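You operate a simulated robot arm through the tools that you are given. There is no shell and no other tool. Be economical: measure what you need, move in short steps, check, and stop when the job is done.

You are at the controls of a simulated robot arm. One attempt, no reset.

JOB
Rub the steel plate clean, then set both notched blocks on it.
Fine: all the chalk off; use the yellow rubbing block and put it back; one block at each end of the plate.
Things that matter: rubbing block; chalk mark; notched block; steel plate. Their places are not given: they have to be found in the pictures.

Only the result counts: the job must be done as asked and must still hold three seconds after the hand-in. Knocking over, shifting, dropping, spilling or breaking anything else fails it.

ROBOT AND FRAMES
A 6-joint arm with a two-finger parallel gripper, fixed in place. Base frame: the origin is at the foot of the arm, x ahead of it, y to its left, z up; the work surface is at about z = 0.86. Units: m, degrees, N and s.
With the tool pointing down near the work surface it reaches from about 0.26 to 0.68 m from the base axis. Its first joint turns from -66.0 to 66.0 degrees. Payload 2.9 kg.
The tool frame sits at the grasp point between the pads (the TCP): z along the fingers, y along the line on which they close. The tips reach 0.03 m beyond it. The gripper opens to 0.11 m. The fingers are 0.02 m wide and 0.01 m thick; the gripper's body (0.048 by 0.112 m) begins 0.055 m behind the TCP.
Orientation is that of the tool frame in the base frame, as [roll, pitch, yaw] about the fixed x, y, z axes, in that order (R = Rz(yaw) Ry(pitch) Rx(roll)). With the fingers straight down and closing along the base's y, the tool's x points along the base's -x, its y along +y and its z along -z.

CONTROLS
- The arm moves only by the tool apply_moves. Its argument "series" is a list of rows, each a list of 7 numbers: the shift along the base's x, y, z in m, then the turn, a rotation vector about the base's x, y, z in degrees, then the opening, from 0 (shut) to 1 (fully open). In form: [[tx, ty, tz, wx, wy, wz, hand], ...]. A call has 1 to 8 rows; each row is the pose to reach, as a shift and turn from the pose commanded when the call began. Rows are played at 5 a second. More than 0.05 m and 8.6 degrees between two rows, or a gripper value outside its range, and nothing of the call is played. Where a pose cannot be reached the arm comes as near as it can. A force on the tool above 40 N (or 10 N above the force at the start of the call, whichever is more), or a blocked arm, ends the call early, and 0.2 s more pass. Each finger travels about 0.108 m/s and halts on what it meets, pressing with about 22 N; the grip force reading is that of the motor and also rises with nothing between the fingers. The clock runs only during rows and for 0.2 s after the last one: add rows that repeat a pose to give the fingers time. The reply holds the time, the measured pose of the TCP, the force on the tool along the base axes, the opening and the grip force, in the units named above and with some noise, and new pictures: "show" is both (left out), scene, wrist or none.
- Cameras (640 x 400 px; columns grow to the right, rows downward): "scene" is fixed at [0.0845, 0.4424, 1.3802]; the picture's right is [-0.66, -0.75, 0.00], its down [-0.45, 0.40, -0.80] and it looks along [0.60, -0.53, -0.60] (base axes); focal length 321 px, centre (320, 200). "wrist" rides on the gripper at [-0.036, 0, -0.057] in the tool frame; the picture's right is [0.00, -1.00, 0.00], its down [0.97, 0.00, -0.24] and it looks along [0.24, 0.00, 0.97] (tool axes); focal length 218 px, centre (320, 200).
- probe_pixels(camera, pixels): there is no depth. For up to 12 entries [column, row, z] of the newest picture of that camera ("zoom" is the newest enlarged one), the place [x, y] in the base frame at which the ray of that pixel passes the height z, good to about 0.003 m. No time passes.
- zoom(camera, box): a new picture of the part [left, top, right, bottom] of that camera's present view, enlarged. No time passes.
- hand_in(): hands the job in; it is judged then, once.

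Go step by step. Measure first, check grasps and placings, and put right what went wrong. The budget is 80 turns and 120 pictures, counting those below and the enlarged ones. Unless the task says otherwise, let go and move clear before handing in, and close with one line.

The tools are called after ">>>" as name(argument=value, ...) on one line, values as JSON. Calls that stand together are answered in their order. apply_moves: Moves the arm, as the interface text tells. Its arguments: {"type":"object","properties":{"series":{"type":"array","items":{"type":"array","items":{"type":"number"}}},"show":{"type":"string","enum":["both","scene","wrist","none"]}},"required":["series"]} The other tools are called the same way: probe_pixels (camera, pixels) gives the place at which the rays of pixels pass given heights; zoom (camera, box) takes an enlarged picture of a part of a camera's view; hand_in () hands the job in.

At the start:

```text
time: 0.0
ee_pos: [0.4471, -0.0317, 1.1497]
orientation: [-180.0, 0.0, -180.0]
force: [-0.8, 0.0, -0.2]
opening: 0.1099
grip_force: 0.1
```

scene: 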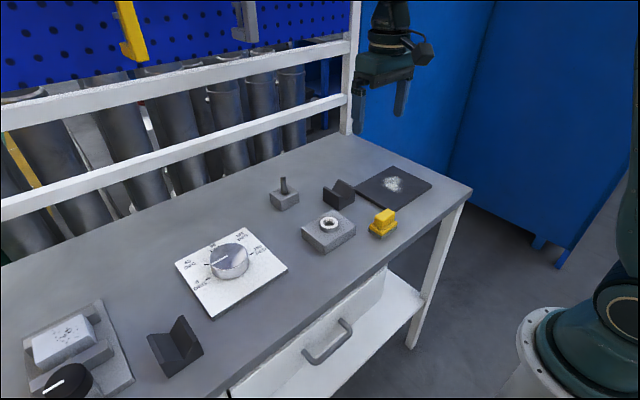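
wrist: 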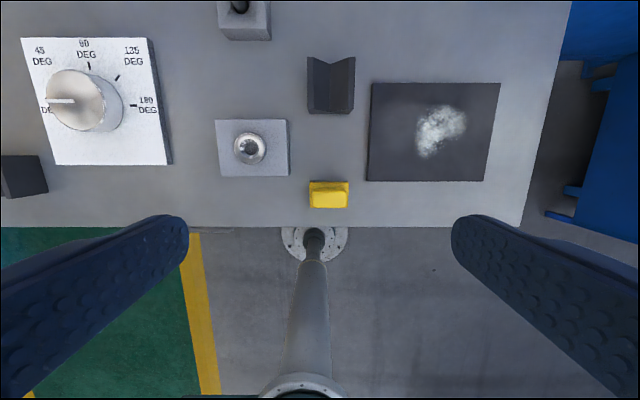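

The pictures show the yellow block near wrist (329,194), the plate around (435,132) with chalk at (440,130), one notched block at wrist (331,85) and the other at scene (175,345). I'll measure these first.

>>> probe_pixels(camera="wrist", pixels=[[371, 83, 0.865], [500, 83, 0.865], [485, 181, 0.865], [366, 181, 0.865], [310, 208, 0.86], [348, 208, 0.86], [310, 183, 0.89], [348, 183, 0.89], [308, 113, 0.86], [353, 113, 0.86], [308, 58, 0.9], [353, 58, 0.9]])

>>> zoom(camera="scene", box=[260, 140, 480, 278])

>>> zoom(camera="scene", box=[0, 260, 224, 400])

>>> zoom(camera="wrist", box=[280, 40, 520, 220])

```text
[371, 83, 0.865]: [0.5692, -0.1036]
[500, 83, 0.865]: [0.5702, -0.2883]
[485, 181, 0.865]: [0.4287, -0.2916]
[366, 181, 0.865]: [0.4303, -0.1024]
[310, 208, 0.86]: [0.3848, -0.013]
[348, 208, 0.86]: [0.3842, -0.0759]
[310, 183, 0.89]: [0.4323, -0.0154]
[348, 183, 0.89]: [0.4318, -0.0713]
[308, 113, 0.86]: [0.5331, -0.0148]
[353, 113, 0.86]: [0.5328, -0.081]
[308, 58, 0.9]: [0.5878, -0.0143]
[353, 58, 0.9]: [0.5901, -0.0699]
```

```text
2.90 times, centred on (370, 209) of scene
```

zoom: 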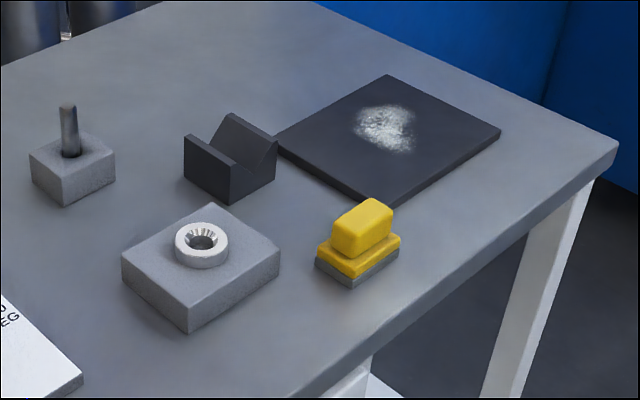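

```text
2.86 times, centred on (112, 330) of scene
```

zoom: 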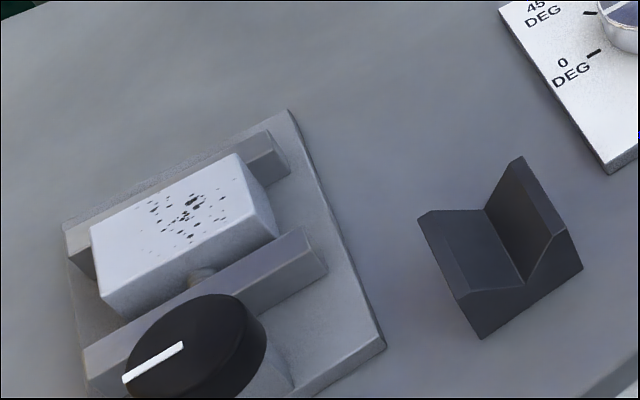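

```text
2.22 times, centred on (400, 130) of wrist
```

zoom: 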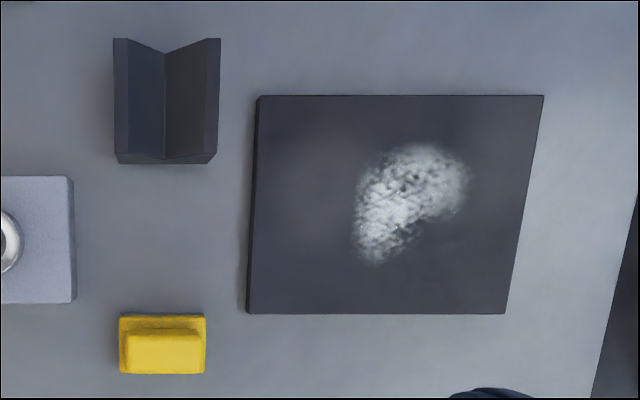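

The plate spans about x 0.43–0.57, y −0.10 to −0.29 with its long axis along y. I'll move over the rubbing block for a closer look.

>>> apply_moves(series=[[-0.01, -0.004, -0.04, 0, 0, 0, 1], [-0.02, -0.008, -0.08, 0, 0, 0, 1], [-0.03, -0.012, -0.11, 0, 0, 0, 1], [-0.03, -0.012, -0.11, 0, 0, 0, 1]])

```text
time: 1.0
ee_pos: [0.4158, -0.0434, 1.0408]
orientation: [-180.0, 0.0, 179.9]
force: [0.0, 0.5, 0.5]
opening: 0.1098
grip_force: 0.0
```

scene: 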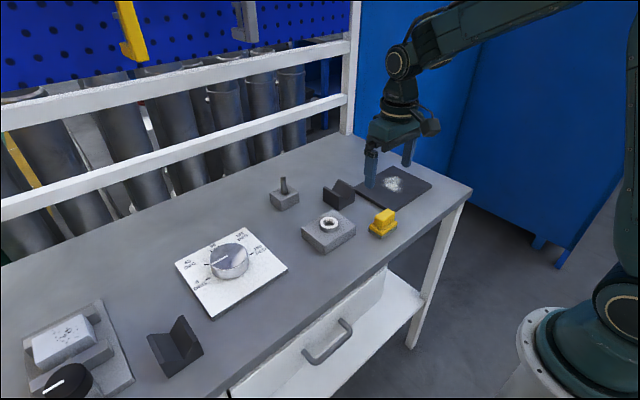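
wrist: 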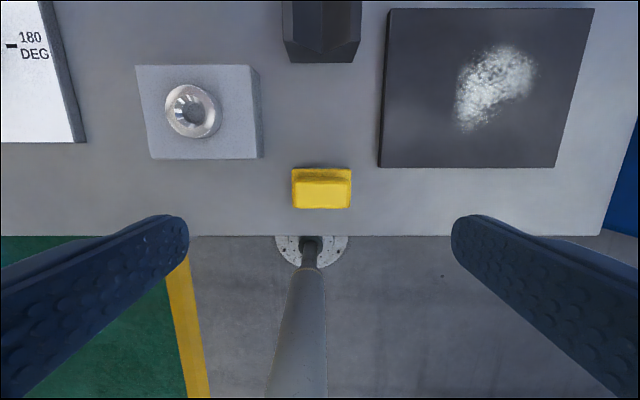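

The rubbing block now sits at wrist (322,188). I'll probe it from both cameras to get position and height.

>>> zoom(camera="wrist", box=[240, 130, 400, 230])

>>> probe_pixels(camera="wrist", pixels=[[292, 170, 0.88], [351, 170, 0.88], [293, 208, 0.88], [351, 208, 0.88], [297, 182, 0.9], [349, 207, 0.9], [262, 158, 0.86], [150, 158, 0.885], [388, 10, 0.865], [594, 10, 0.865], [556, 167, 0.865], [379, 167, 0.86]])

>>> zoom(camera="scene", box=[340, 190, 420, 250])

```text
4.00 times, centred on (320, 180) of wrist
```

zoom: 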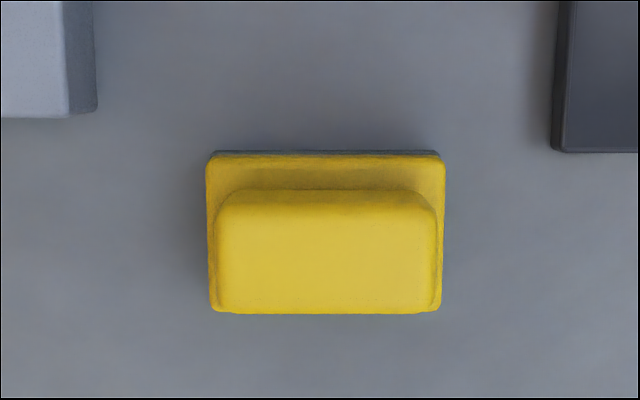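

```text
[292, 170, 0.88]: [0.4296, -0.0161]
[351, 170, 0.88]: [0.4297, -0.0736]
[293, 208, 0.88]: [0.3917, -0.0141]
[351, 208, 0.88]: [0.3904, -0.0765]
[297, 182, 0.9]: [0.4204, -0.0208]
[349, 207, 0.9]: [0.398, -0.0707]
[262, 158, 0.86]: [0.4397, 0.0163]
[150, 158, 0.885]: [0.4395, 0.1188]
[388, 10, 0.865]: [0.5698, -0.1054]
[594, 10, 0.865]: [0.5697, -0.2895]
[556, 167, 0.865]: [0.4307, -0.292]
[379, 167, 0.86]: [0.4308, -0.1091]
```

```text
6.67 times, centred on (380, 220) of scene
```

zoom: 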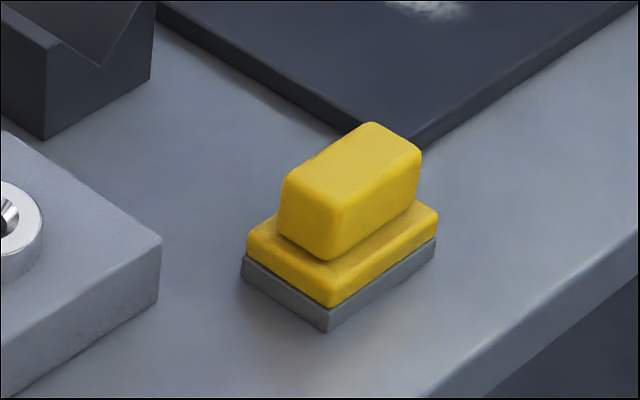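

I'll get the heights by matching scene rays against the known position.

>>> probe_pixels(camera="zoom", pixels=[[330, 330, 0.86], [242, 278, 0.86], [435, 262, 0.86], [332, 306, 0.87], [332, 306, 0.875], [335, 210, 0.9], [335, 210, 0.91], [335, 210, 0.92], [332, 255, 0.88], [332, 255, 0.89], [418, 145, 0.91], [372, 124, 0.91]])

```text
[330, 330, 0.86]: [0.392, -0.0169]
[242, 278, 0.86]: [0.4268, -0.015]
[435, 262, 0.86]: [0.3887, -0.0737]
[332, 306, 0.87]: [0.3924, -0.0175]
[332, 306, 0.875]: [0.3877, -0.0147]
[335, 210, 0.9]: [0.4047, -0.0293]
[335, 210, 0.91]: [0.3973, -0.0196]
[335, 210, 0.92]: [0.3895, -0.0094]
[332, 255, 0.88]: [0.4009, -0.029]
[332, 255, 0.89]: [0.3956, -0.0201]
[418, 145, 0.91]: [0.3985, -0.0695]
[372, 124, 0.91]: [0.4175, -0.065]
```

Rubbing block: centre about (0.409, −0.045), base top ≈0.886, handle to ≈0.91, handle ~0.05 along y. I'll go down and grip the handle along y with the tips just above the base.

>>> apply_moves(series=[[-0.008, -0.0015, -0.04, 0, 0, 0, 0.75], [-0.008, -0.0015, -0.08, 0, 0, 0, 0.75], [-0.008, -0.0015, -0.11, 0, 0, 0, 0.75], [-0.008, -0.0015, -0.121, 0, 0, 0, 0.75], [-0.008, -0.0015, -0.121, 0, 0, 0, 0.75]])

```text
time: 2.2
ee_pos: [0.4105, -0.0442, 0.9182]
orientation: [180.0, 0.0, 179.9]
force: [0.5, -0.6, -0.1]
opening: 0.0823
grip_force: 0.0
```

scene: 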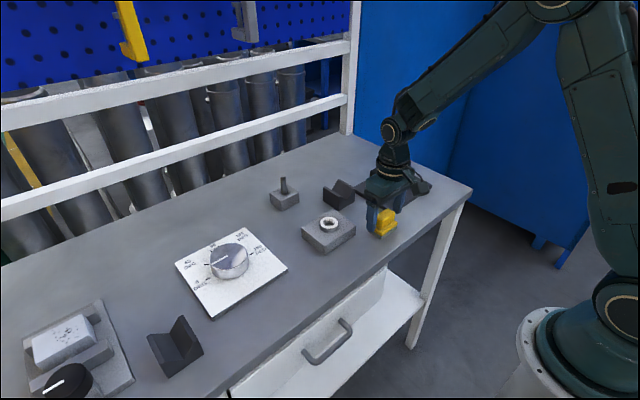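
wrist: 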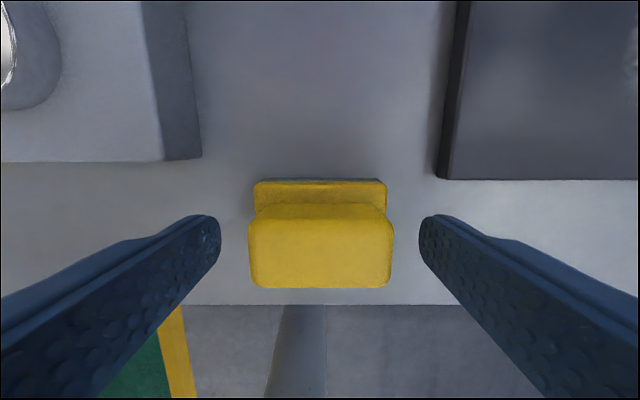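

The handle is centred between the pads (columns 250–392 around 320). I'll close.

>>> apply_moves(series=[[0, 0, 0, 0, 0, 0, 0.4], [0, 0, 0, 0, 0, 0, 0.3], [0, 0, 0, 0, 0, 0, 0.3]])

>>> zoom(camera="scene", box=[340, 160, 440, 250])

```text
time: 3.0
ee_pos: [0.4103, -0.0441, 0.9174]
orientation: [180.0, 0.0, -180.0]
force: [0.2, -0.7, -0.1]
opening: 0.0491
grip_force: 21.6
```

scene: 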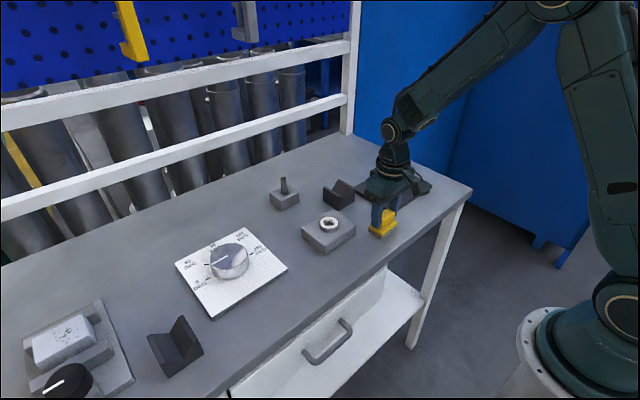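
wrist: 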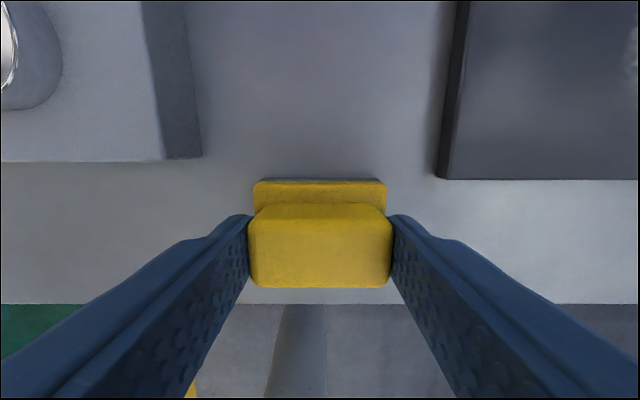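

```text
4.44 times, centred on (390, 205) of scene
```

zoom: 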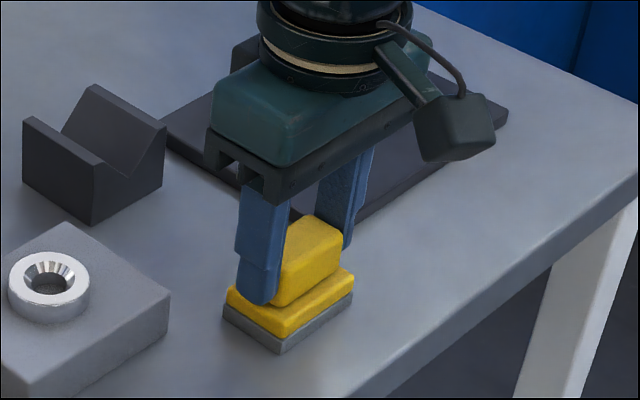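

The grip holds at 0.049 with 21.6 N. I'll lift and carry the block above the chalk's near corner, staying slightly above the plate.

>>> apply_moves(series=[[0, 0, 0.035, 0, 0, 0, 0.3], [0.02, -0.035, 0.04, 0, 0, 0, 0.3], [0.035, -0.075, 0.04, 0, 0, 0, 0.3], [0.048, -0.115, 0.04, 0, 0, 0, 0.3], [0.048, -0.125, 0.02, 0, 0, 0, 0.3], [0.048, -0.125, 0.011, 0, 0, 0, 0.3], [0.048, -0.125, 0.011, 0, 0, 0, 0.3]])

>>> zoom(camera="scene", box=[340, 140, 460, 230])

```text
time: 4.6
ee_pos: [0.458, -0.17, 0.93]
orientation: [179.9, -0.1, 179.9]
force: [0.4, 0.7, -0.6]
opening: 0.0332
grip_force: 0.1
```

scene: 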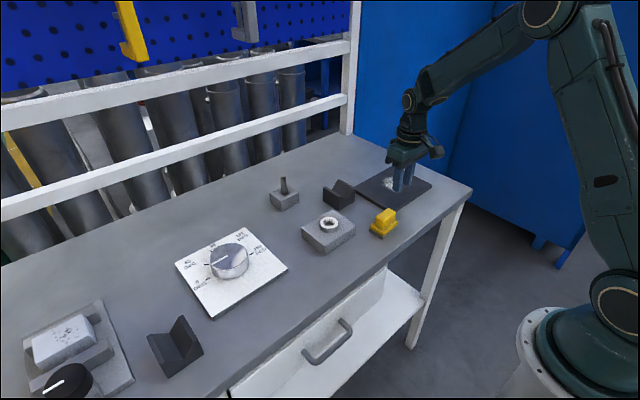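
wrist: 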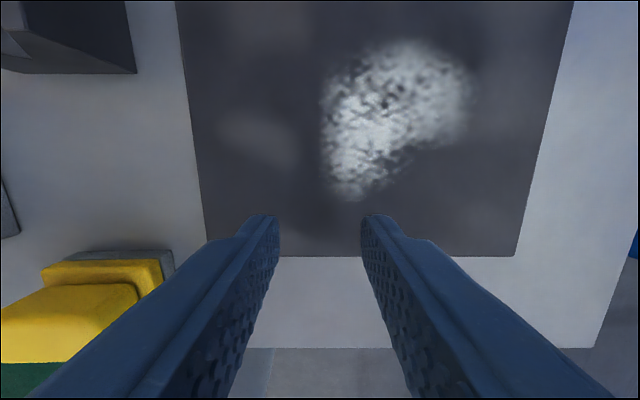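

```text
4.44 times, centred on (400, 185) of scene
```

zoom: 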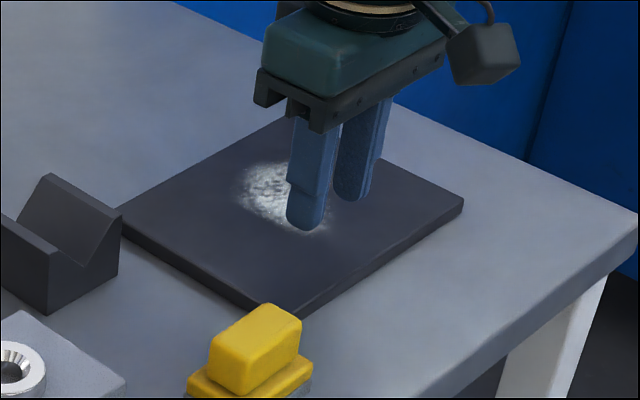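

The block slipped out on the lift: opening is 0.033, grip force 0.1, and it still stands at scene (385,222). I'll rise, return above it, turn the gripper so it closes along x on the larger handle faces, and look.

>>> apply_moves(series=[[0, 0, 0.045, 0, 0, 0, 0.3], [-0.01, 0.03, 0.08, 0, 0, 8, 0.5], [-0.02, 0.06, 0.11, 0, 0, 16, 0.7], [-0.04, 0.09, 0.12, 0, 0, 24, 0.7], [-0.05, 0.125, 0.12, 0, 0, 32, 0.7], [-0.05, 0.125, 0.12, 0, 0, 40, 0.7], [-0.05, 0.125, 0.12, 0, 0, 48, 0.7], [-0.05, 0.125, 0.12, 0, 0, 48, 0.7]])

>>> zoom(camera="scene", box=[340, 190, 420, 250])

```text
time: 6.4
ee_pos: [0.408, -0.044, 1.0484]
orientation: [-180.0, 0.0, -131.9]
force: [0.7, -0.2, 0.4]
opening: 0.077
grip_force: 0.0
```

scene: 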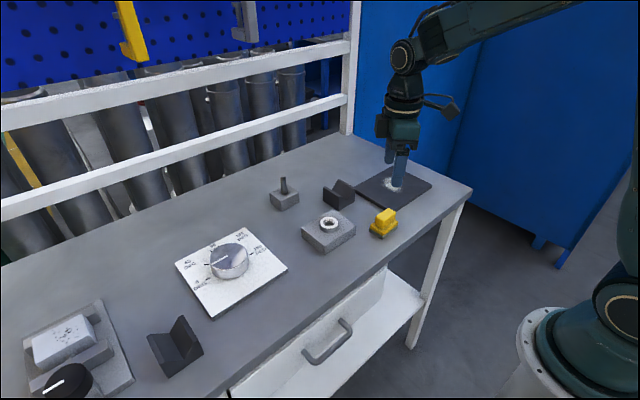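
wrist: 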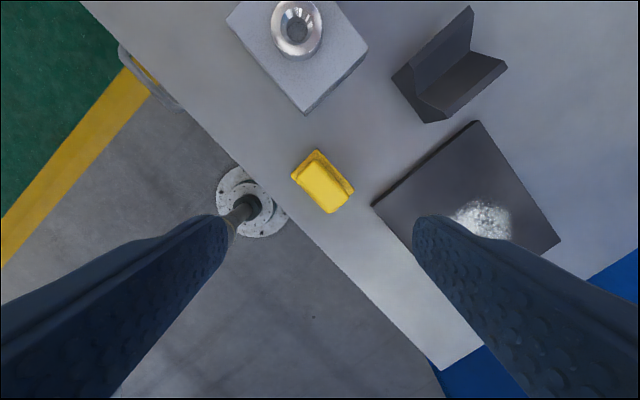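

```text
6.67 times, centred on (380, 220) of scene
```

zoom: 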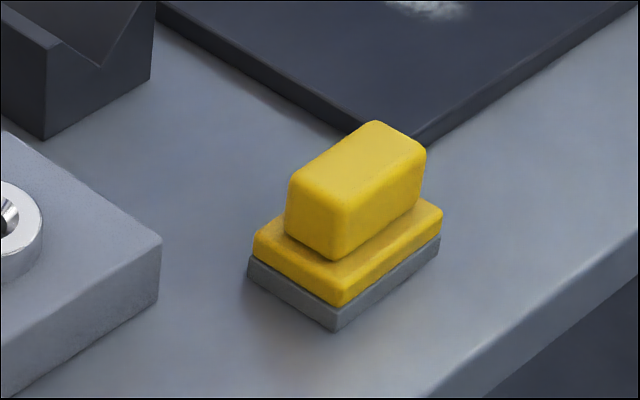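

The block is upright and only ~2 mm off. I'll finish the turn to 90° and look straight down on it.

>>> apply_moves(series=[[0.001, -0.001, -0.01, 0, 0, 8, 0.6], [0.001, -0.001, -0.02, 0, 0, 16, 0.6], [0.001, -0.001, -0.04, 0, 0, 24, 0.6], [0.001, -0.001, -0.06, 0, 0, 32, 0.6], [0.001, -0.001, -0.08, 0, 0, 40, 0.6], [0.001, -0.001, -0.08, 0, 0, 42, 0.6], [0.001, -0.001, -0.08, 0, 0, 42, 0.6]])

>>> zoom(camera="wrist", box=[200, 100, 440, 250])

```text
time: 8.0
ee_pos: [0.4092, -0.0453, 0.9697]
orientation: [179.9, 0.0, -89.8]
force: [0.0, 0.1, -0.4]
opening: 0.0656
grip_force: 0.1
```

scene: 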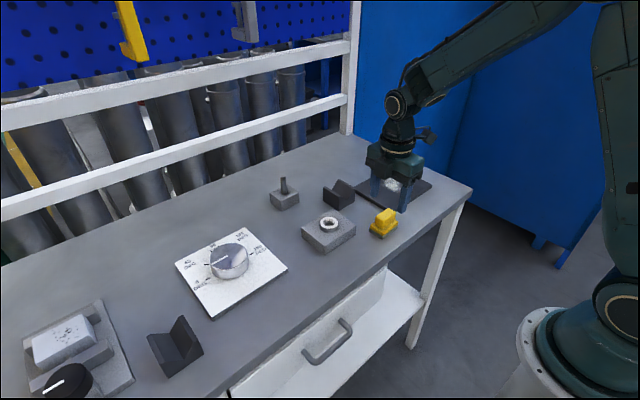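
wrist: 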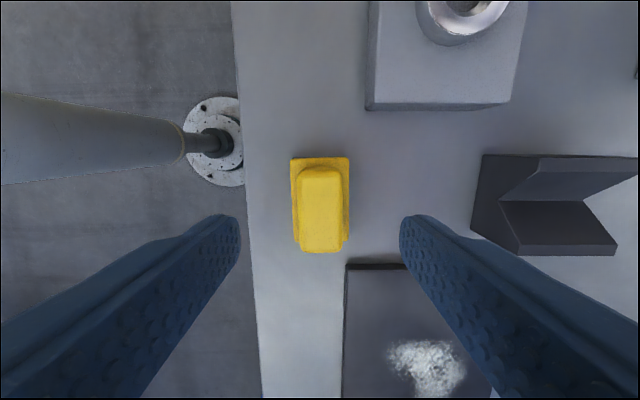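

```text
2.67 times, centred on (320, 175) of wrist
```

zoom: 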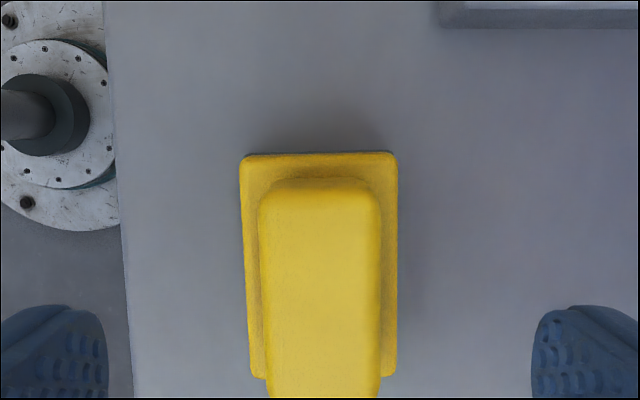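

The handle is centred at column 320. I'll descend with the tips to the base top and close fully.

>>> apply_moves(series=[[0, 0, -0.03, 0, 0, 0, 0.6], [0, 0, -0.048, 0, 0, 0, 0.6], [0, 0, -0.0535, 0, 0, 0, 0.6], [0, 0, -0.0535, 0, 0, 0, 0.3], [0, 0, -0.0535, 0, 0, 0, 0], [0, 0, -0.0535, 0, 0, 0, 0], [0, 0, -0.0535, 0, 0, 0, 0]], show="wrist")

>>> zoom(camera="scene", box=[340, 170, 440, 250])

```text
time: 9.6
ee_pos: [0.4087, -0.0452, 0.9148]
orientation: [-180.0, 0.0, -90.0]
force: [0.0, -0.6, -0.4]
opening: 0.0254
grip_force: 22.0
```

wrist: 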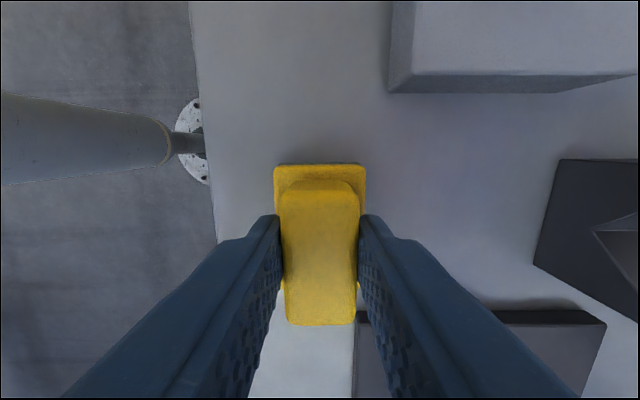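

```text
5.00 times, centred on (390, 210) of scene
```

zoom: 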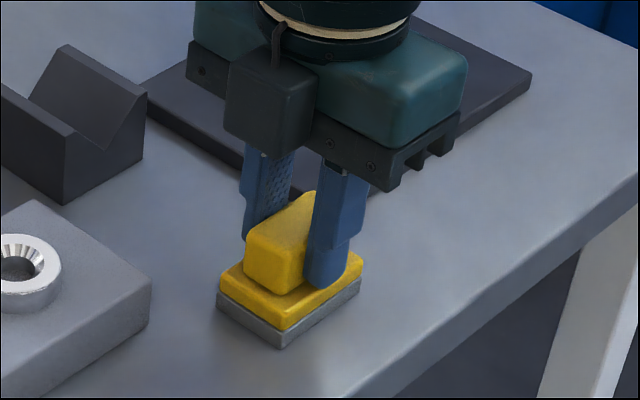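

Firm grip on the wide faces (0.025, 22 N). I'll lift slowly and check.

>>> apply_moves(series=[[0, 0, 0.004, 0, 0, 0, 0], [0, 0, 0.01, 0, 0, 0, 0], [0, 0, 0.018, 0, 0, 0, 0], [0, 0, 0.026, 0, 0, 0, 0], [0, 0, 0.03, 0, 0, 0, 0]], show="scene")

>>> zoom(camera="scene", box=[340, 170, 440, 250])

```text
time: 10.8
ee_pos: [0.4088, -0.0454, 0.9463]
orientation: [180.0, 0.0, -90.0]
force: [0.0, 1.1, -1.5]
opening: 0.0252
grip_force: 22.3
```

scene: 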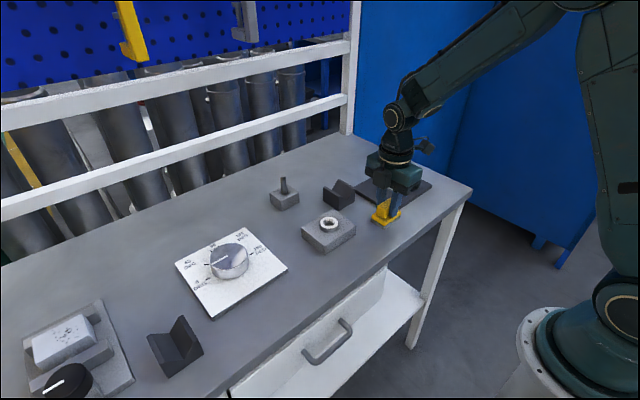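

```text
5.00 times, centred on (390, 210) of scene
```

zoom: 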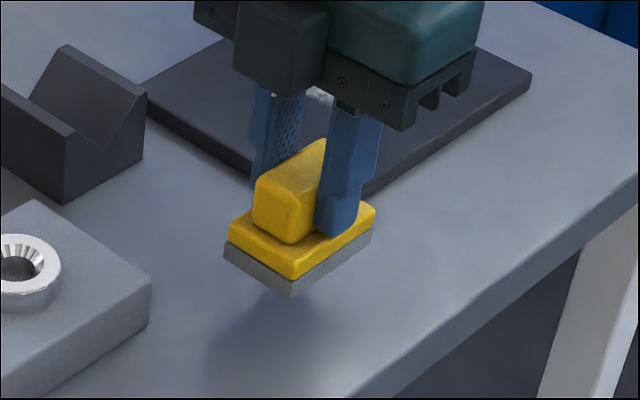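

The block is held clear of the table. I'll carry it over the chalk's corner and come down close to the plate.

>>> apply_moves(series=[[0.01, -0.03, 0.005, 0, 0, 0, 0], [0.022, -0.06, 0.005, 0, 0, 0, 0], [0.034, -0.09, 0.005, 0, 0, 0, 0], [0.049, -0.12, 0.0, 0, 0, 0, 0], [0.049, -0.124, -0.01, 0, 0, 0, 0], [0.049, -0.124, -0.017, 0, 0, 0, 0], [0.049, -0.124, -0.019, 0, 0, 0, 0]], show="wrist")

>>> zoom(camera="scene", box=[340, 150, 460, 225])

```text
time: 12.4
ee_pos: [0.4573, -0.17, 0.9265]
orientation: [179.9, 0.0, -89.9]
force: [0.5, -0.2, -0.2]
opening: 0.0254
grip_force: 22.2
```

wrist: 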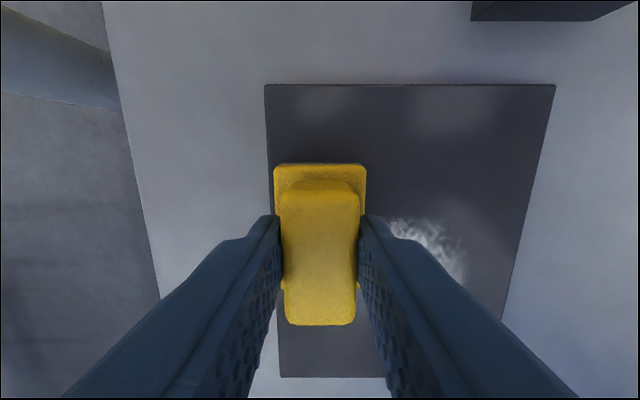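

```text
5.33 times, centred on (400, 188) of scene
```

zoom: 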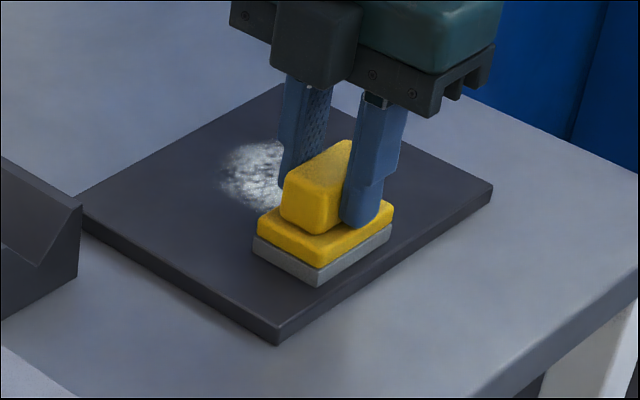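

Nearly touching. I'll lower in millimetre steps to find contact.

>>> apply_moves(series=[[0, 0, -0.001, 0, 0, 0, 0], [0, 0, -0.002, 0, 0, 0, 0], [0, 0, -0.002, 0, 0, 0, 0]], show="none")

```text
time: 13.2
ee_pos: [0.4576, -0.1707, 0.9273]
orientation: [-179.9, 0.1, -90.0]
force: [-7.1, 1.3, 21.8]
opening: 0.0256
grip_force: 21.9
```

Contact found (22 N down at commanded z≈0.925, plate ~10 mm thick). I'll ease slightly and rub in lanes along y.

>>> apply_moves(series=[[0, -0.025, 0.0005, 0, 0, 0, 0], [0, -0.055, 0.0005, 0, 0, 0, 0], [0, -0.085, 0.0005, 0, 0, 0, 0], [0.022, -0.085, 0.0005, 0, 0, 0, 0], [0.022, -0.055, 0.0005, 0, 0, 0, 0], [0.022, -0.025, 0.0005, 0, 0, 0, 0], [0.022, 0.005, 0.0005, 0, 0, 0, 0], [0.044, 0.005, 0.0005, 0, 0, 0, 0]], show="wrist")

>>> zoom(camera="scene", box=[340, 150, 460, 225])

```text
time: 15.0
ee_pos: [0.5009, -0.1632, 0.9259]
orientation: [179.9, 0.1, -90.0]
force: [-14.2, 0.8, 32.3]
opening: 0.0253
grip_force: 22.6
```

wrist: 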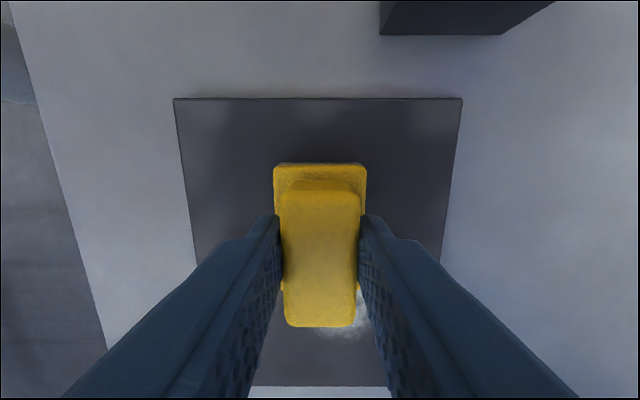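

```text
5.33 times, centred on (400, 188) of scene
```

zoom: 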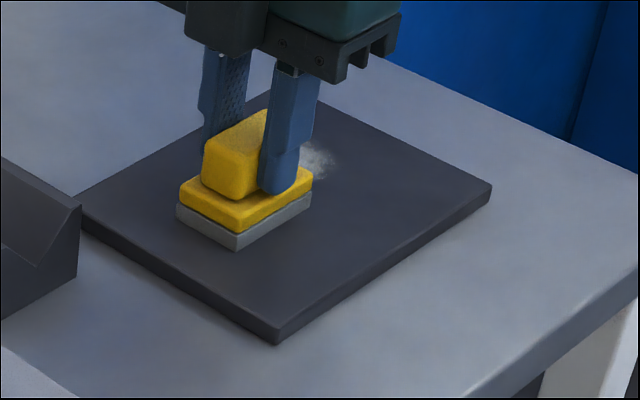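

The chalk is coming off. Force is 32 N, so I'll ease 1 mm and continue the remaining lanes.

>>> apply_moves(series=[[0, -0.03, 0.001, 0, 0, 0, 0], [0, -0.06, 0.001, 0, 0, 0, 0], [0, -0.09, 0.001, 0, 0, 0, 0], [0.022, -0.09, 0.001, 0, 0, 0, 0], [0.022, -0.06, 0.001, 0, 0, 0, 0], [0.022, -0.03, 0.001, 0, 0, 0, 0], [0.022, 0.0, 0.001, 0, 0, 0, 0], [0.044, 0.0, 0.001, 0, 0, 0, 0]], show="none")

```text
time: 16.8
ee_pos: [0.5431, -0.1633, 0.9261]
orientation: [179.9, 0.0, -90.0]
force: [-8.1, 0.2, 19.3]
opening: 0.0255
grip_force: 22.4
```

Force is a comfortable 19 N. I'll rub the last lane and then lift off to inspect.

>>> apply_moves(series=[[0, -0.03, 0, 0, 0, 0, 0], [0, -0.06, 0, 0, 0, 0, 0], [0, -0.09, 0, 0, 0, 0, 0], [-0.01, -0.09, 0.01, 0, 0, 0, 0], [-0.03, -0.06, 0.03, 0, 0, 0, 0], [-0.05, -0.02, 0.05, 0, 0, 0, 0], [-0.08, 0.02, 0.07, 0, 0, 0, 0], [-0.1, 0.06, 0.075, 0, 0, 0, 0]])

>>> zoom(camera="scene", box=[340, 150, 460, 225])

```text
refused: row 7 steps farther than a row can; nothing moved
```

```text
5.33 times, centred on (400, 188) of scene
```

zoom: 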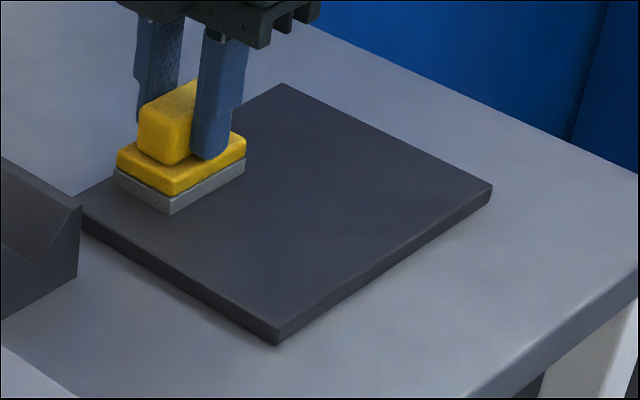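

The call was refused for one long step; the plate already looks clean. I'll repeat it with shorter steps.

>>> apply_moves(series=[[0, -0.03, 0, 0, 0, 0, 0], [0, -0.06, 0, 0, 0, 0, 0], [0, -0.09, 0, 0, 0, 0, 0], [-0.008, -0.085, 0.01, 0, 0, 0, 0], [-0.02, -0.06, 0.025, 0, 0, 0, 0], [-0.04, -0.03, 0.035, 0, 0, 0, 0], [-0.065, 0.0, 0.035, 0, 0, 0, 0], [-0.09, 0.035, 0.035, 0, 0, 0, 0]])

>>> zoom(camera="scene", box=[340, 150, 460, 225])

```text
time: 18.6
ee_pos: [0.4546, -0.1299, 0.9599]
orientation: [180.0, 0.0, -90.0]
force: [-0.2, -0.4, -1.4]
opening: 0.0254
grip_force: 22.1
```

scene: 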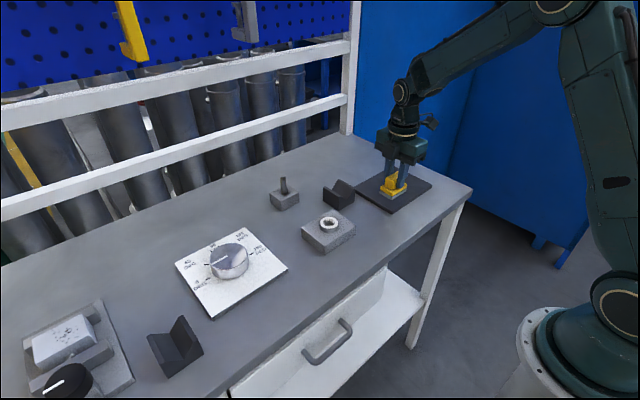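
wrist: 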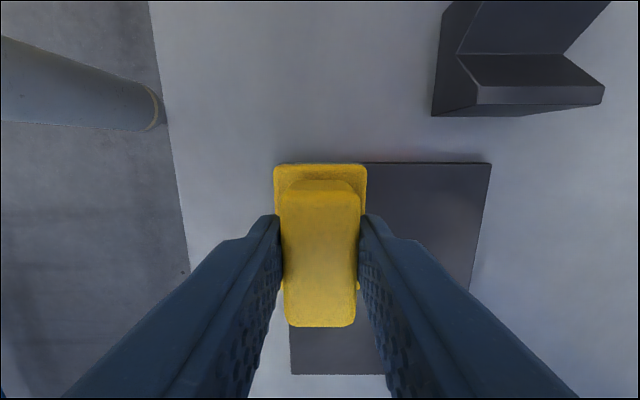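

```text
5.33 times, centred on (400, 188) of scene
```

zoom: 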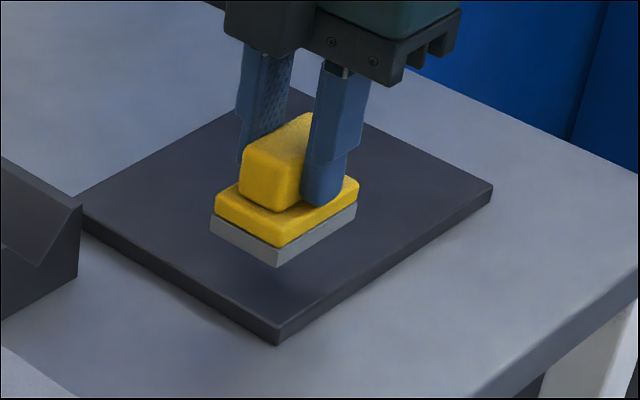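

The visible plate is clean. I'll carry the block back over its original place (0.409, −0.045) and inspect the plate before letting go.

>>> apply_moves(series=[[-0.015, 0.03, 0.005, 0, 0, 0, 0], [-0.03, 0.06, 0.005, 0, 0, 0, 0], [-0.046, 0.0855, 0.0, 0, 0, 0, 0], [-0.046, 0.0855, -0.02, 0, 0, 0, 0], [-0.046, 0.0855, -0.035, 0, 0, 0, 0], [-0.046, 0.0855, -0.041, 0, 0, 0, 0], [-0.046, 0.0855, -0.041, 0, 0, 0, 0]], show="scene")

>>> zoom(camera="scene", box=[340, 150, 460, 250])

```text
time: 20.2
ee_pos: [0.4091, -0.0435, 0.9201]
orientation: [179.9, 0.0, -90.0]
force: [0.1, -0.6, -1.7]
opening: 0.0252
grip_force: 22.6
```

scene: 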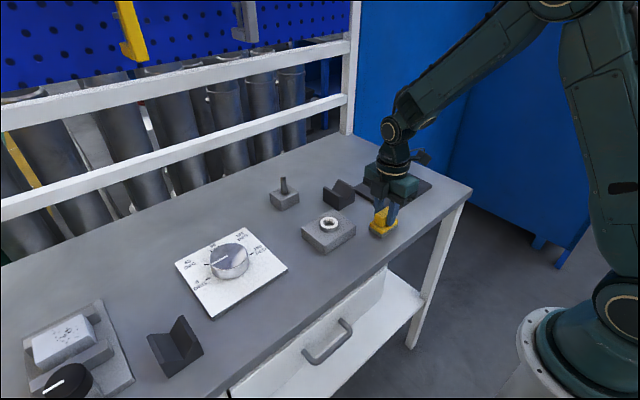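

```text
4.00 times, centred on (400, 200) of scene
```

zoom: 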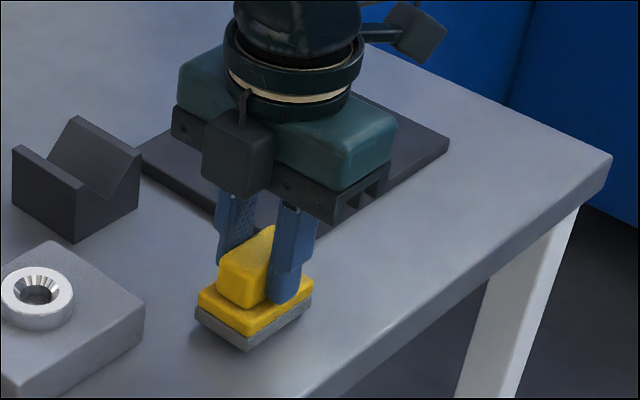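

The plate is hidden by the gripper here, so I'll set the block down, let go, rise and inspect.

>>> apply_moves(series=[[0, 0, -0.002, 0, 0, 0, 0], [0, 0, -0.0035, 0, 0, 0, 0], [0, 0, -0.0045, 0, 0, 0, 0], [0, 0, -0.0045, 0, 0, 0, 0]], show="none")

```text
time: 21.2
ee_pos: [0.4103, -0.0445, 0.9159]
orientation: [179.9, 0.0, -89.9]
force: [-0.1, -0.3, -1.4]
opening: 0.0251
grip_force: 22.1
```

>>> apply_moves(series=[[0, 0, -0.001, 0, 0, 0, 0], [0, 0, -0.002, 0, 0, 0, 0], [0, 0, -0.002, 0, 0, 0, 0]], show="none")

```text
time: 22.0
ee_pos: [0.4091, -0.044, 0.9145]
orientation: [-180.0, 0.0, -90.0]
force: [-2.8, -0.1, 14.3]
opening: 0.0255
grip_force: 22.1
```

The block is on the table (14 N). I'll release and rise straight up.

>>> apply_moves(series=[[0, 0, 0.001, 0, 0, 0, 0.3], [0, 0, 0.001, 0, 0, 0, 0.5], [0, 0, 0.001, 0, 0, 0, 0.6], [0, 0, 0.03, 0, 0, 0, 0.6], [0, 0, 0.07, 0, 0, 0, 0.6], [0.02, -0.03, 0.1, 0, 0, 0, 0.8], [0.04, -0.06, 0.13, 0, 0, 0, 1], [0.04, -0.06, 0.15, 0, 0, 0, 1]])

>>> zoom(camera="wrist", box=[200, 100, 440, 400])

>>> zoom(camera="scene", box=[340, 150, 460, 250])

```text
time: 23.8
ee_pos: [0.4507, -0.1022, 1.0626]
orientation: [180.0, 0.0, -90.0]
force: [0.0, -0.3, -0.1]
opening: 0.1099
grip_force: 0.0
```

scene: 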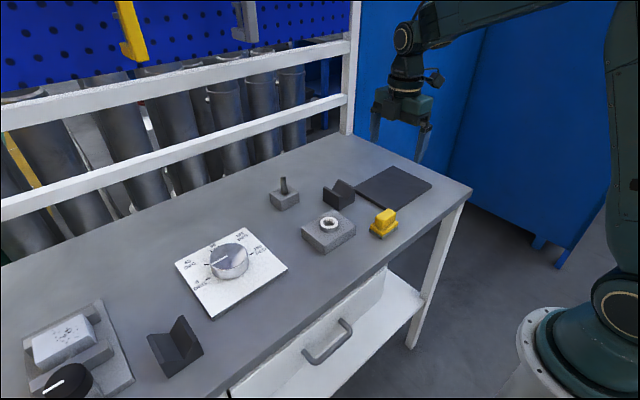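
wrist: 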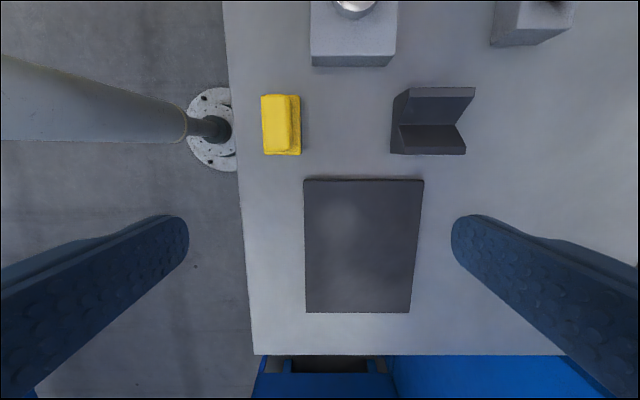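

```text
1.33 times, centred on (320, 250) of wrist
```

zoom: 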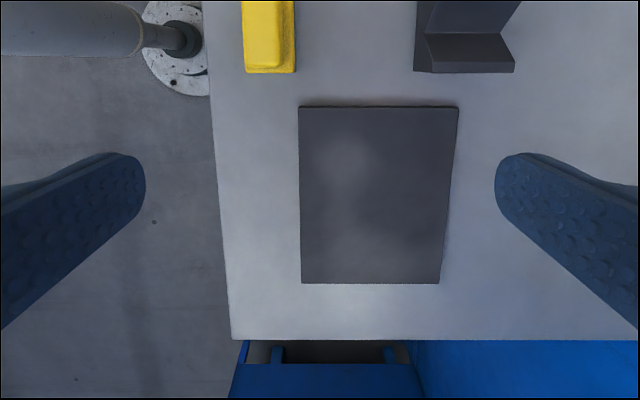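

```text
4.00 times, centred on (400, 200) of scene
```

zoom: 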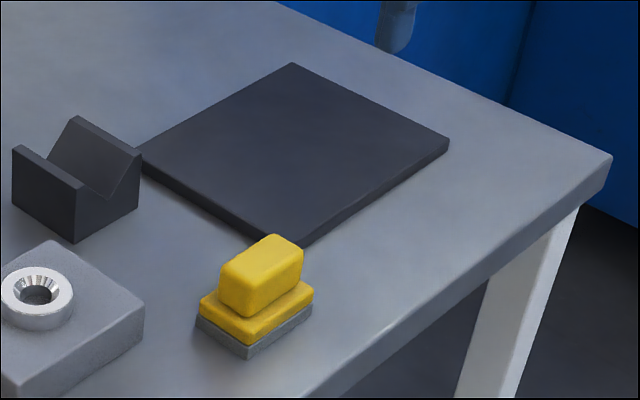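

The block is back upright in place. There are faint lighter patches around wrist (345,220); I'll zoom and measure where they lie to tell sheen from leftover chalk.

>>> zoom(camera="wrist", box=[290, 170, 450, 320])

>>> probe_pixels(camera="wrist", pixels=[[345, 220, 0.87], [304, 180, 0.87], [424, 180, 0.87], [306, 312, 0.87], [408, 312, 0.87], [391, 153, 0.86], [465, 153, 0.86], [261, 155, 0.87], [301, 153, 0.87]])

>>> zoom(camera="scene", box=[350, 160, 440, 215])

```text
2.67 times, centred on (370, 245) of wrist
```

zoom: 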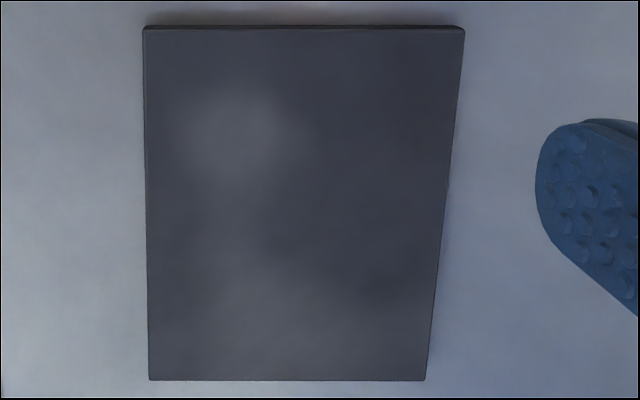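

```text
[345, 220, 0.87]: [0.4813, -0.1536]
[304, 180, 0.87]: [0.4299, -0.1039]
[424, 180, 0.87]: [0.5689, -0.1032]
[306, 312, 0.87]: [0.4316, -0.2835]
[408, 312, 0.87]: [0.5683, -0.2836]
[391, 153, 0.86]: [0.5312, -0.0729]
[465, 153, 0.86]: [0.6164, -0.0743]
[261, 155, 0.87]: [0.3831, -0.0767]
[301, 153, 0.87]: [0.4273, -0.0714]
```

```text
7.11 times, centred on (395, 188) of scene
```

zoom: 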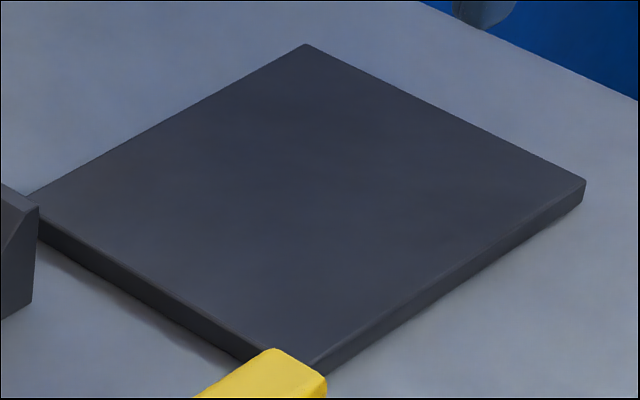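

The patches are smooth sheen seen only from one angle; the plate is clean and spans x 0.43–0.569, y −0.104 to −0.283, top 0.87. Now I'll measure both notched blocks.

>>> zoom(camera="scene", box=[310, 165, 370, 215])

>>> probe_pixels(camera="scene", pixels=[[339, 210, 0.86], [323, 200, 0.86], [355, 198, 0.86], [170, 378, 0.86], [204, 352, 0.86], [157, 361, 0.86], [148, 334, 0.9], [183, 315, 0.9], [201, 346, 0.9]])

>>> zoom(camera="scene", box=[140, 305, 220, 385])

```text
8.00 times, centred on (340, 190) of scene
```

zoom: 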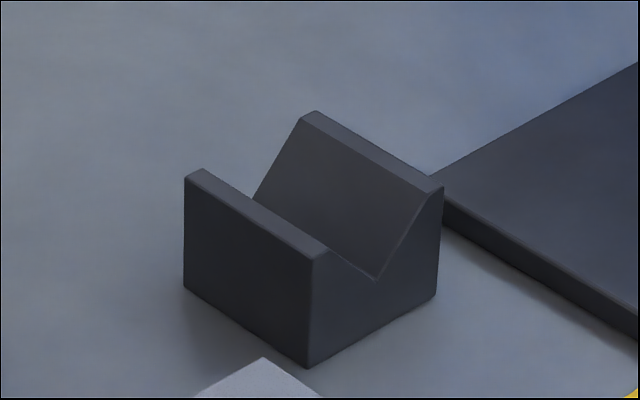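

```text
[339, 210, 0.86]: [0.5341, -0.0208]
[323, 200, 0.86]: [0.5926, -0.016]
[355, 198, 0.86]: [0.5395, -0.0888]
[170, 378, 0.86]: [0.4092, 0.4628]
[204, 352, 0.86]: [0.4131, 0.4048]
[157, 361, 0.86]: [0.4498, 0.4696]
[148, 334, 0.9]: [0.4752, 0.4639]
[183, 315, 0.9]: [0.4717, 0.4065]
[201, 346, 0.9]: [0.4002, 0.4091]
```

```text
5.00 times, centred on (180, 345) of scene
```

zoom: 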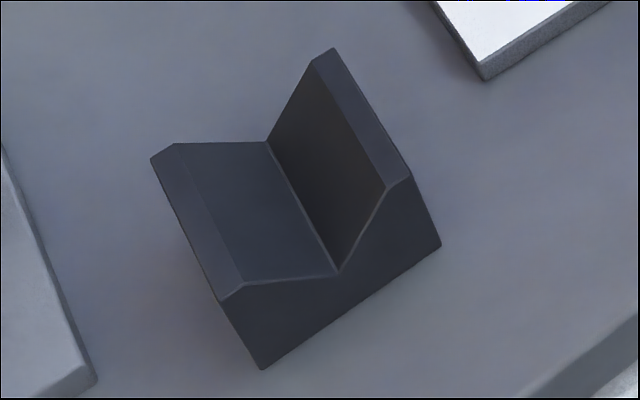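

I'll probe exact corners of block B from this zoom.

>>> probe_pixels(camera="zoom", pixels=[[262, 370, 0.86], [440, 245, 0.86], [222, 300, 0.89], [222, 300, 0.9], [222, 300, 0.91], [410, 178, 0.89], [410, 178, 0.9], [410, 178, 0.91], [150, 160, 0.9], [333, 48, 0.9], [150, 160, 0.91], [333, 48, 0.91]])

>>> probe_pixels(camera="scene", pixels=[[338.7, 211, 0.86], [323, 201, 0.86], [354.6, 202.2, 0.86], [339.5, 197.2, 0.9], [355, 188.5, 0.9], [339.5, 179, 0.9], [323, 187, 0.9], [339.5, 197.2, 0.905], [355, 188.5, 0.905]])

```text
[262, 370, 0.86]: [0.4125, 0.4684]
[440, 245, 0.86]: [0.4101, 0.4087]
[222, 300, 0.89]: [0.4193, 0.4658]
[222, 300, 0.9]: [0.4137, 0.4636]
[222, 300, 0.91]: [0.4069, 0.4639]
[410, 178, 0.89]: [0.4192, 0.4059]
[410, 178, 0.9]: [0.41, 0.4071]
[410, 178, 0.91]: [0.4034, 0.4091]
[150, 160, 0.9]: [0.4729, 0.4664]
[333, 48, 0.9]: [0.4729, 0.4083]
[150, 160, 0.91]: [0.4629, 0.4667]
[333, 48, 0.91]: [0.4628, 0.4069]
```

```text
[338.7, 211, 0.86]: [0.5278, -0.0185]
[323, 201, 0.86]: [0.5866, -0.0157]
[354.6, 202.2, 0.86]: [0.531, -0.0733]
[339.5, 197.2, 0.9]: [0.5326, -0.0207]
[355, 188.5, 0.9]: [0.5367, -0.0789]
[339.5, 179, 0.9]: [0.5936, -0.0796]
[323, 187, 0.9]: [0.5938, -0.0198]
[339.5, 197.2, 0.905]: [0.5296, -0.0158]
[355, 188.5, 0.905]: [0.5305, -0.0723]
```

Block A: centre ≈(0.560, −0.045), about 0.06 square, top ≈0.903. Block B: centre ≈(0.441, 0.437). I'll turn the gripper back to close along y and move over A.

>>> apply_moves(series=[[0.015, 0.01, 0, 0, 0, -8.5, 1], [0.03, 0.02, 0, 0, 0, -17, 1], [0.045, 0.03, 0, 0, 0, -25.5, 1], [0.06, 0.04, 0, 0, 0, -34, 1], [0.075, 0.05, 0, 0, 0, -42.5, 1], [0.09, 0.06, 0, 0, 0, -51, 1], [0.105, 0.06, 0, 0, 0, -59.5, 0.8], [0.111, 0.06, 0, 0, 0, -68, 0.7]], show="none")

>>> apply_moves(series=[[0, 0, -0.01, 0, 0, -8.5, 0.7], [0, 0, -0.03, 0, 0, -17, 0.7], [0, 0, -0.06, 0, 0, -22, 0.7], [0, 0, -0.06, 0, 0, -22, 0.7]], show="both")

```text
time: 25.6
ee_pos: [0.5619, -0.044, 1.0639]
orientation: [-179.9, 0.0, -158.1]
force: [-0.3, -0.1, -0.5]
opening: 0.0768
grip_force: 0.1
```

```text
time: 26.6
ee_pos: [0.561, -0.0438, 1.0042]
orientation: [180.0, 0.0, 179.9]
force: [0.3, -0.4, -0.4]
opening: 0.0769
grip_force: 0.0
```

scene: 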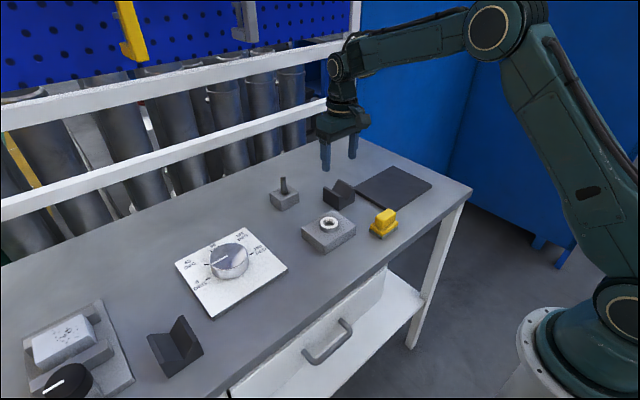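
wrist: 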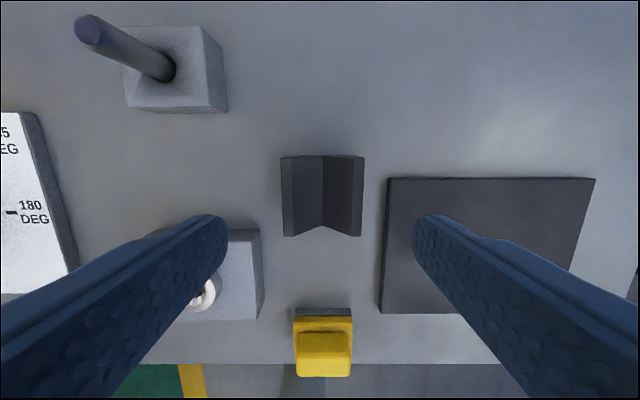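

Block A is centred at column ~322 between the fingers. I'll check its x extents before descending.

>>> probe_pixels(camera="wrist", pixels=[[281, 158, 0.903], [364, 156, 0.903], [284, 236, 0.903], [360, 237, 0.903], [284, 236, 0.86], [360, 237, 0.86]])

```text
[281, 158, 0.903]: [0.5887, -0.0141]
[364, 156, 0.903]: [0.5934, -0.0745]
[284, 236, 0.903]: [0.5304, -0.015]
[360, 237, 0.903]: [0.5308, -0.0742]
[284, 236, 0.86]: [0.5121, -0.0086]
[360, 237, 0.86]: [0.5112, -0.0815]
```

Centre is (0.561, −0.0445), 0.06 wide. I'll descend straight to tips ≈0.87 and close.

>>> apply_moves(series=[[0.001, 0, -0.04, 0, 0, 0, 0.7], [0.001, 0, -0.075, 0, 0, 0, 0.7], [0.001, 0, -0.095, 0, 0, 0, 0.7], [0.001, 0, -0.104, 0, 0, 0, 0.7], [0.001, 0, -0.104, 0, 0, 0, 0.5], [0.001, 0, -0.104, 0, 0, 0, 0.2], [0.001, 0, -0.104, 0, 0, 0, 0], [0.001, 0, -0.104, 0, 0, 0, 0]], show="both")

```text
time: 28.4
ee_pos: [0.5609, -0.0451, 0.8991]
orientation: [-180.0, 0.0, -179.9]
force: [0.4, -1.3, 0.1]
opening: 0.0599
grip_force: 22.1
```

scene: 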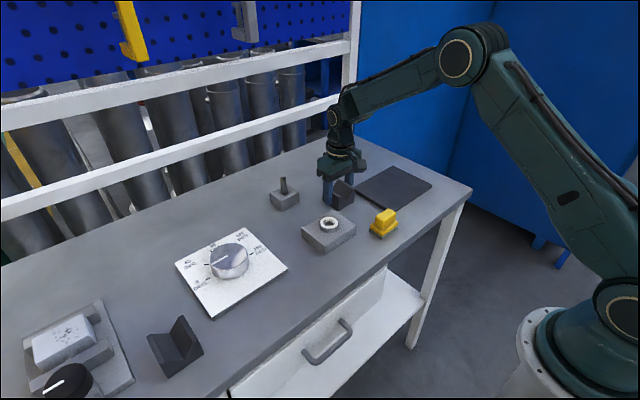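
wrist: 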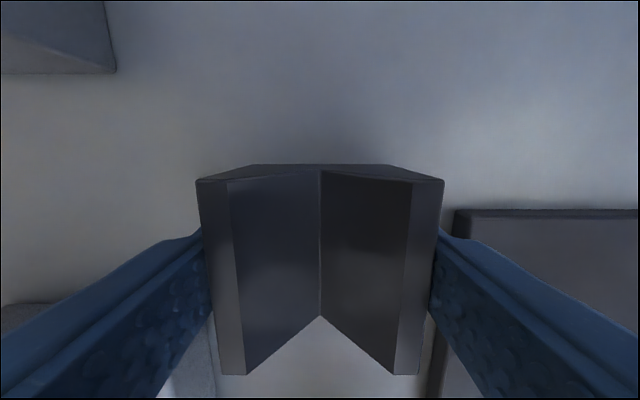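

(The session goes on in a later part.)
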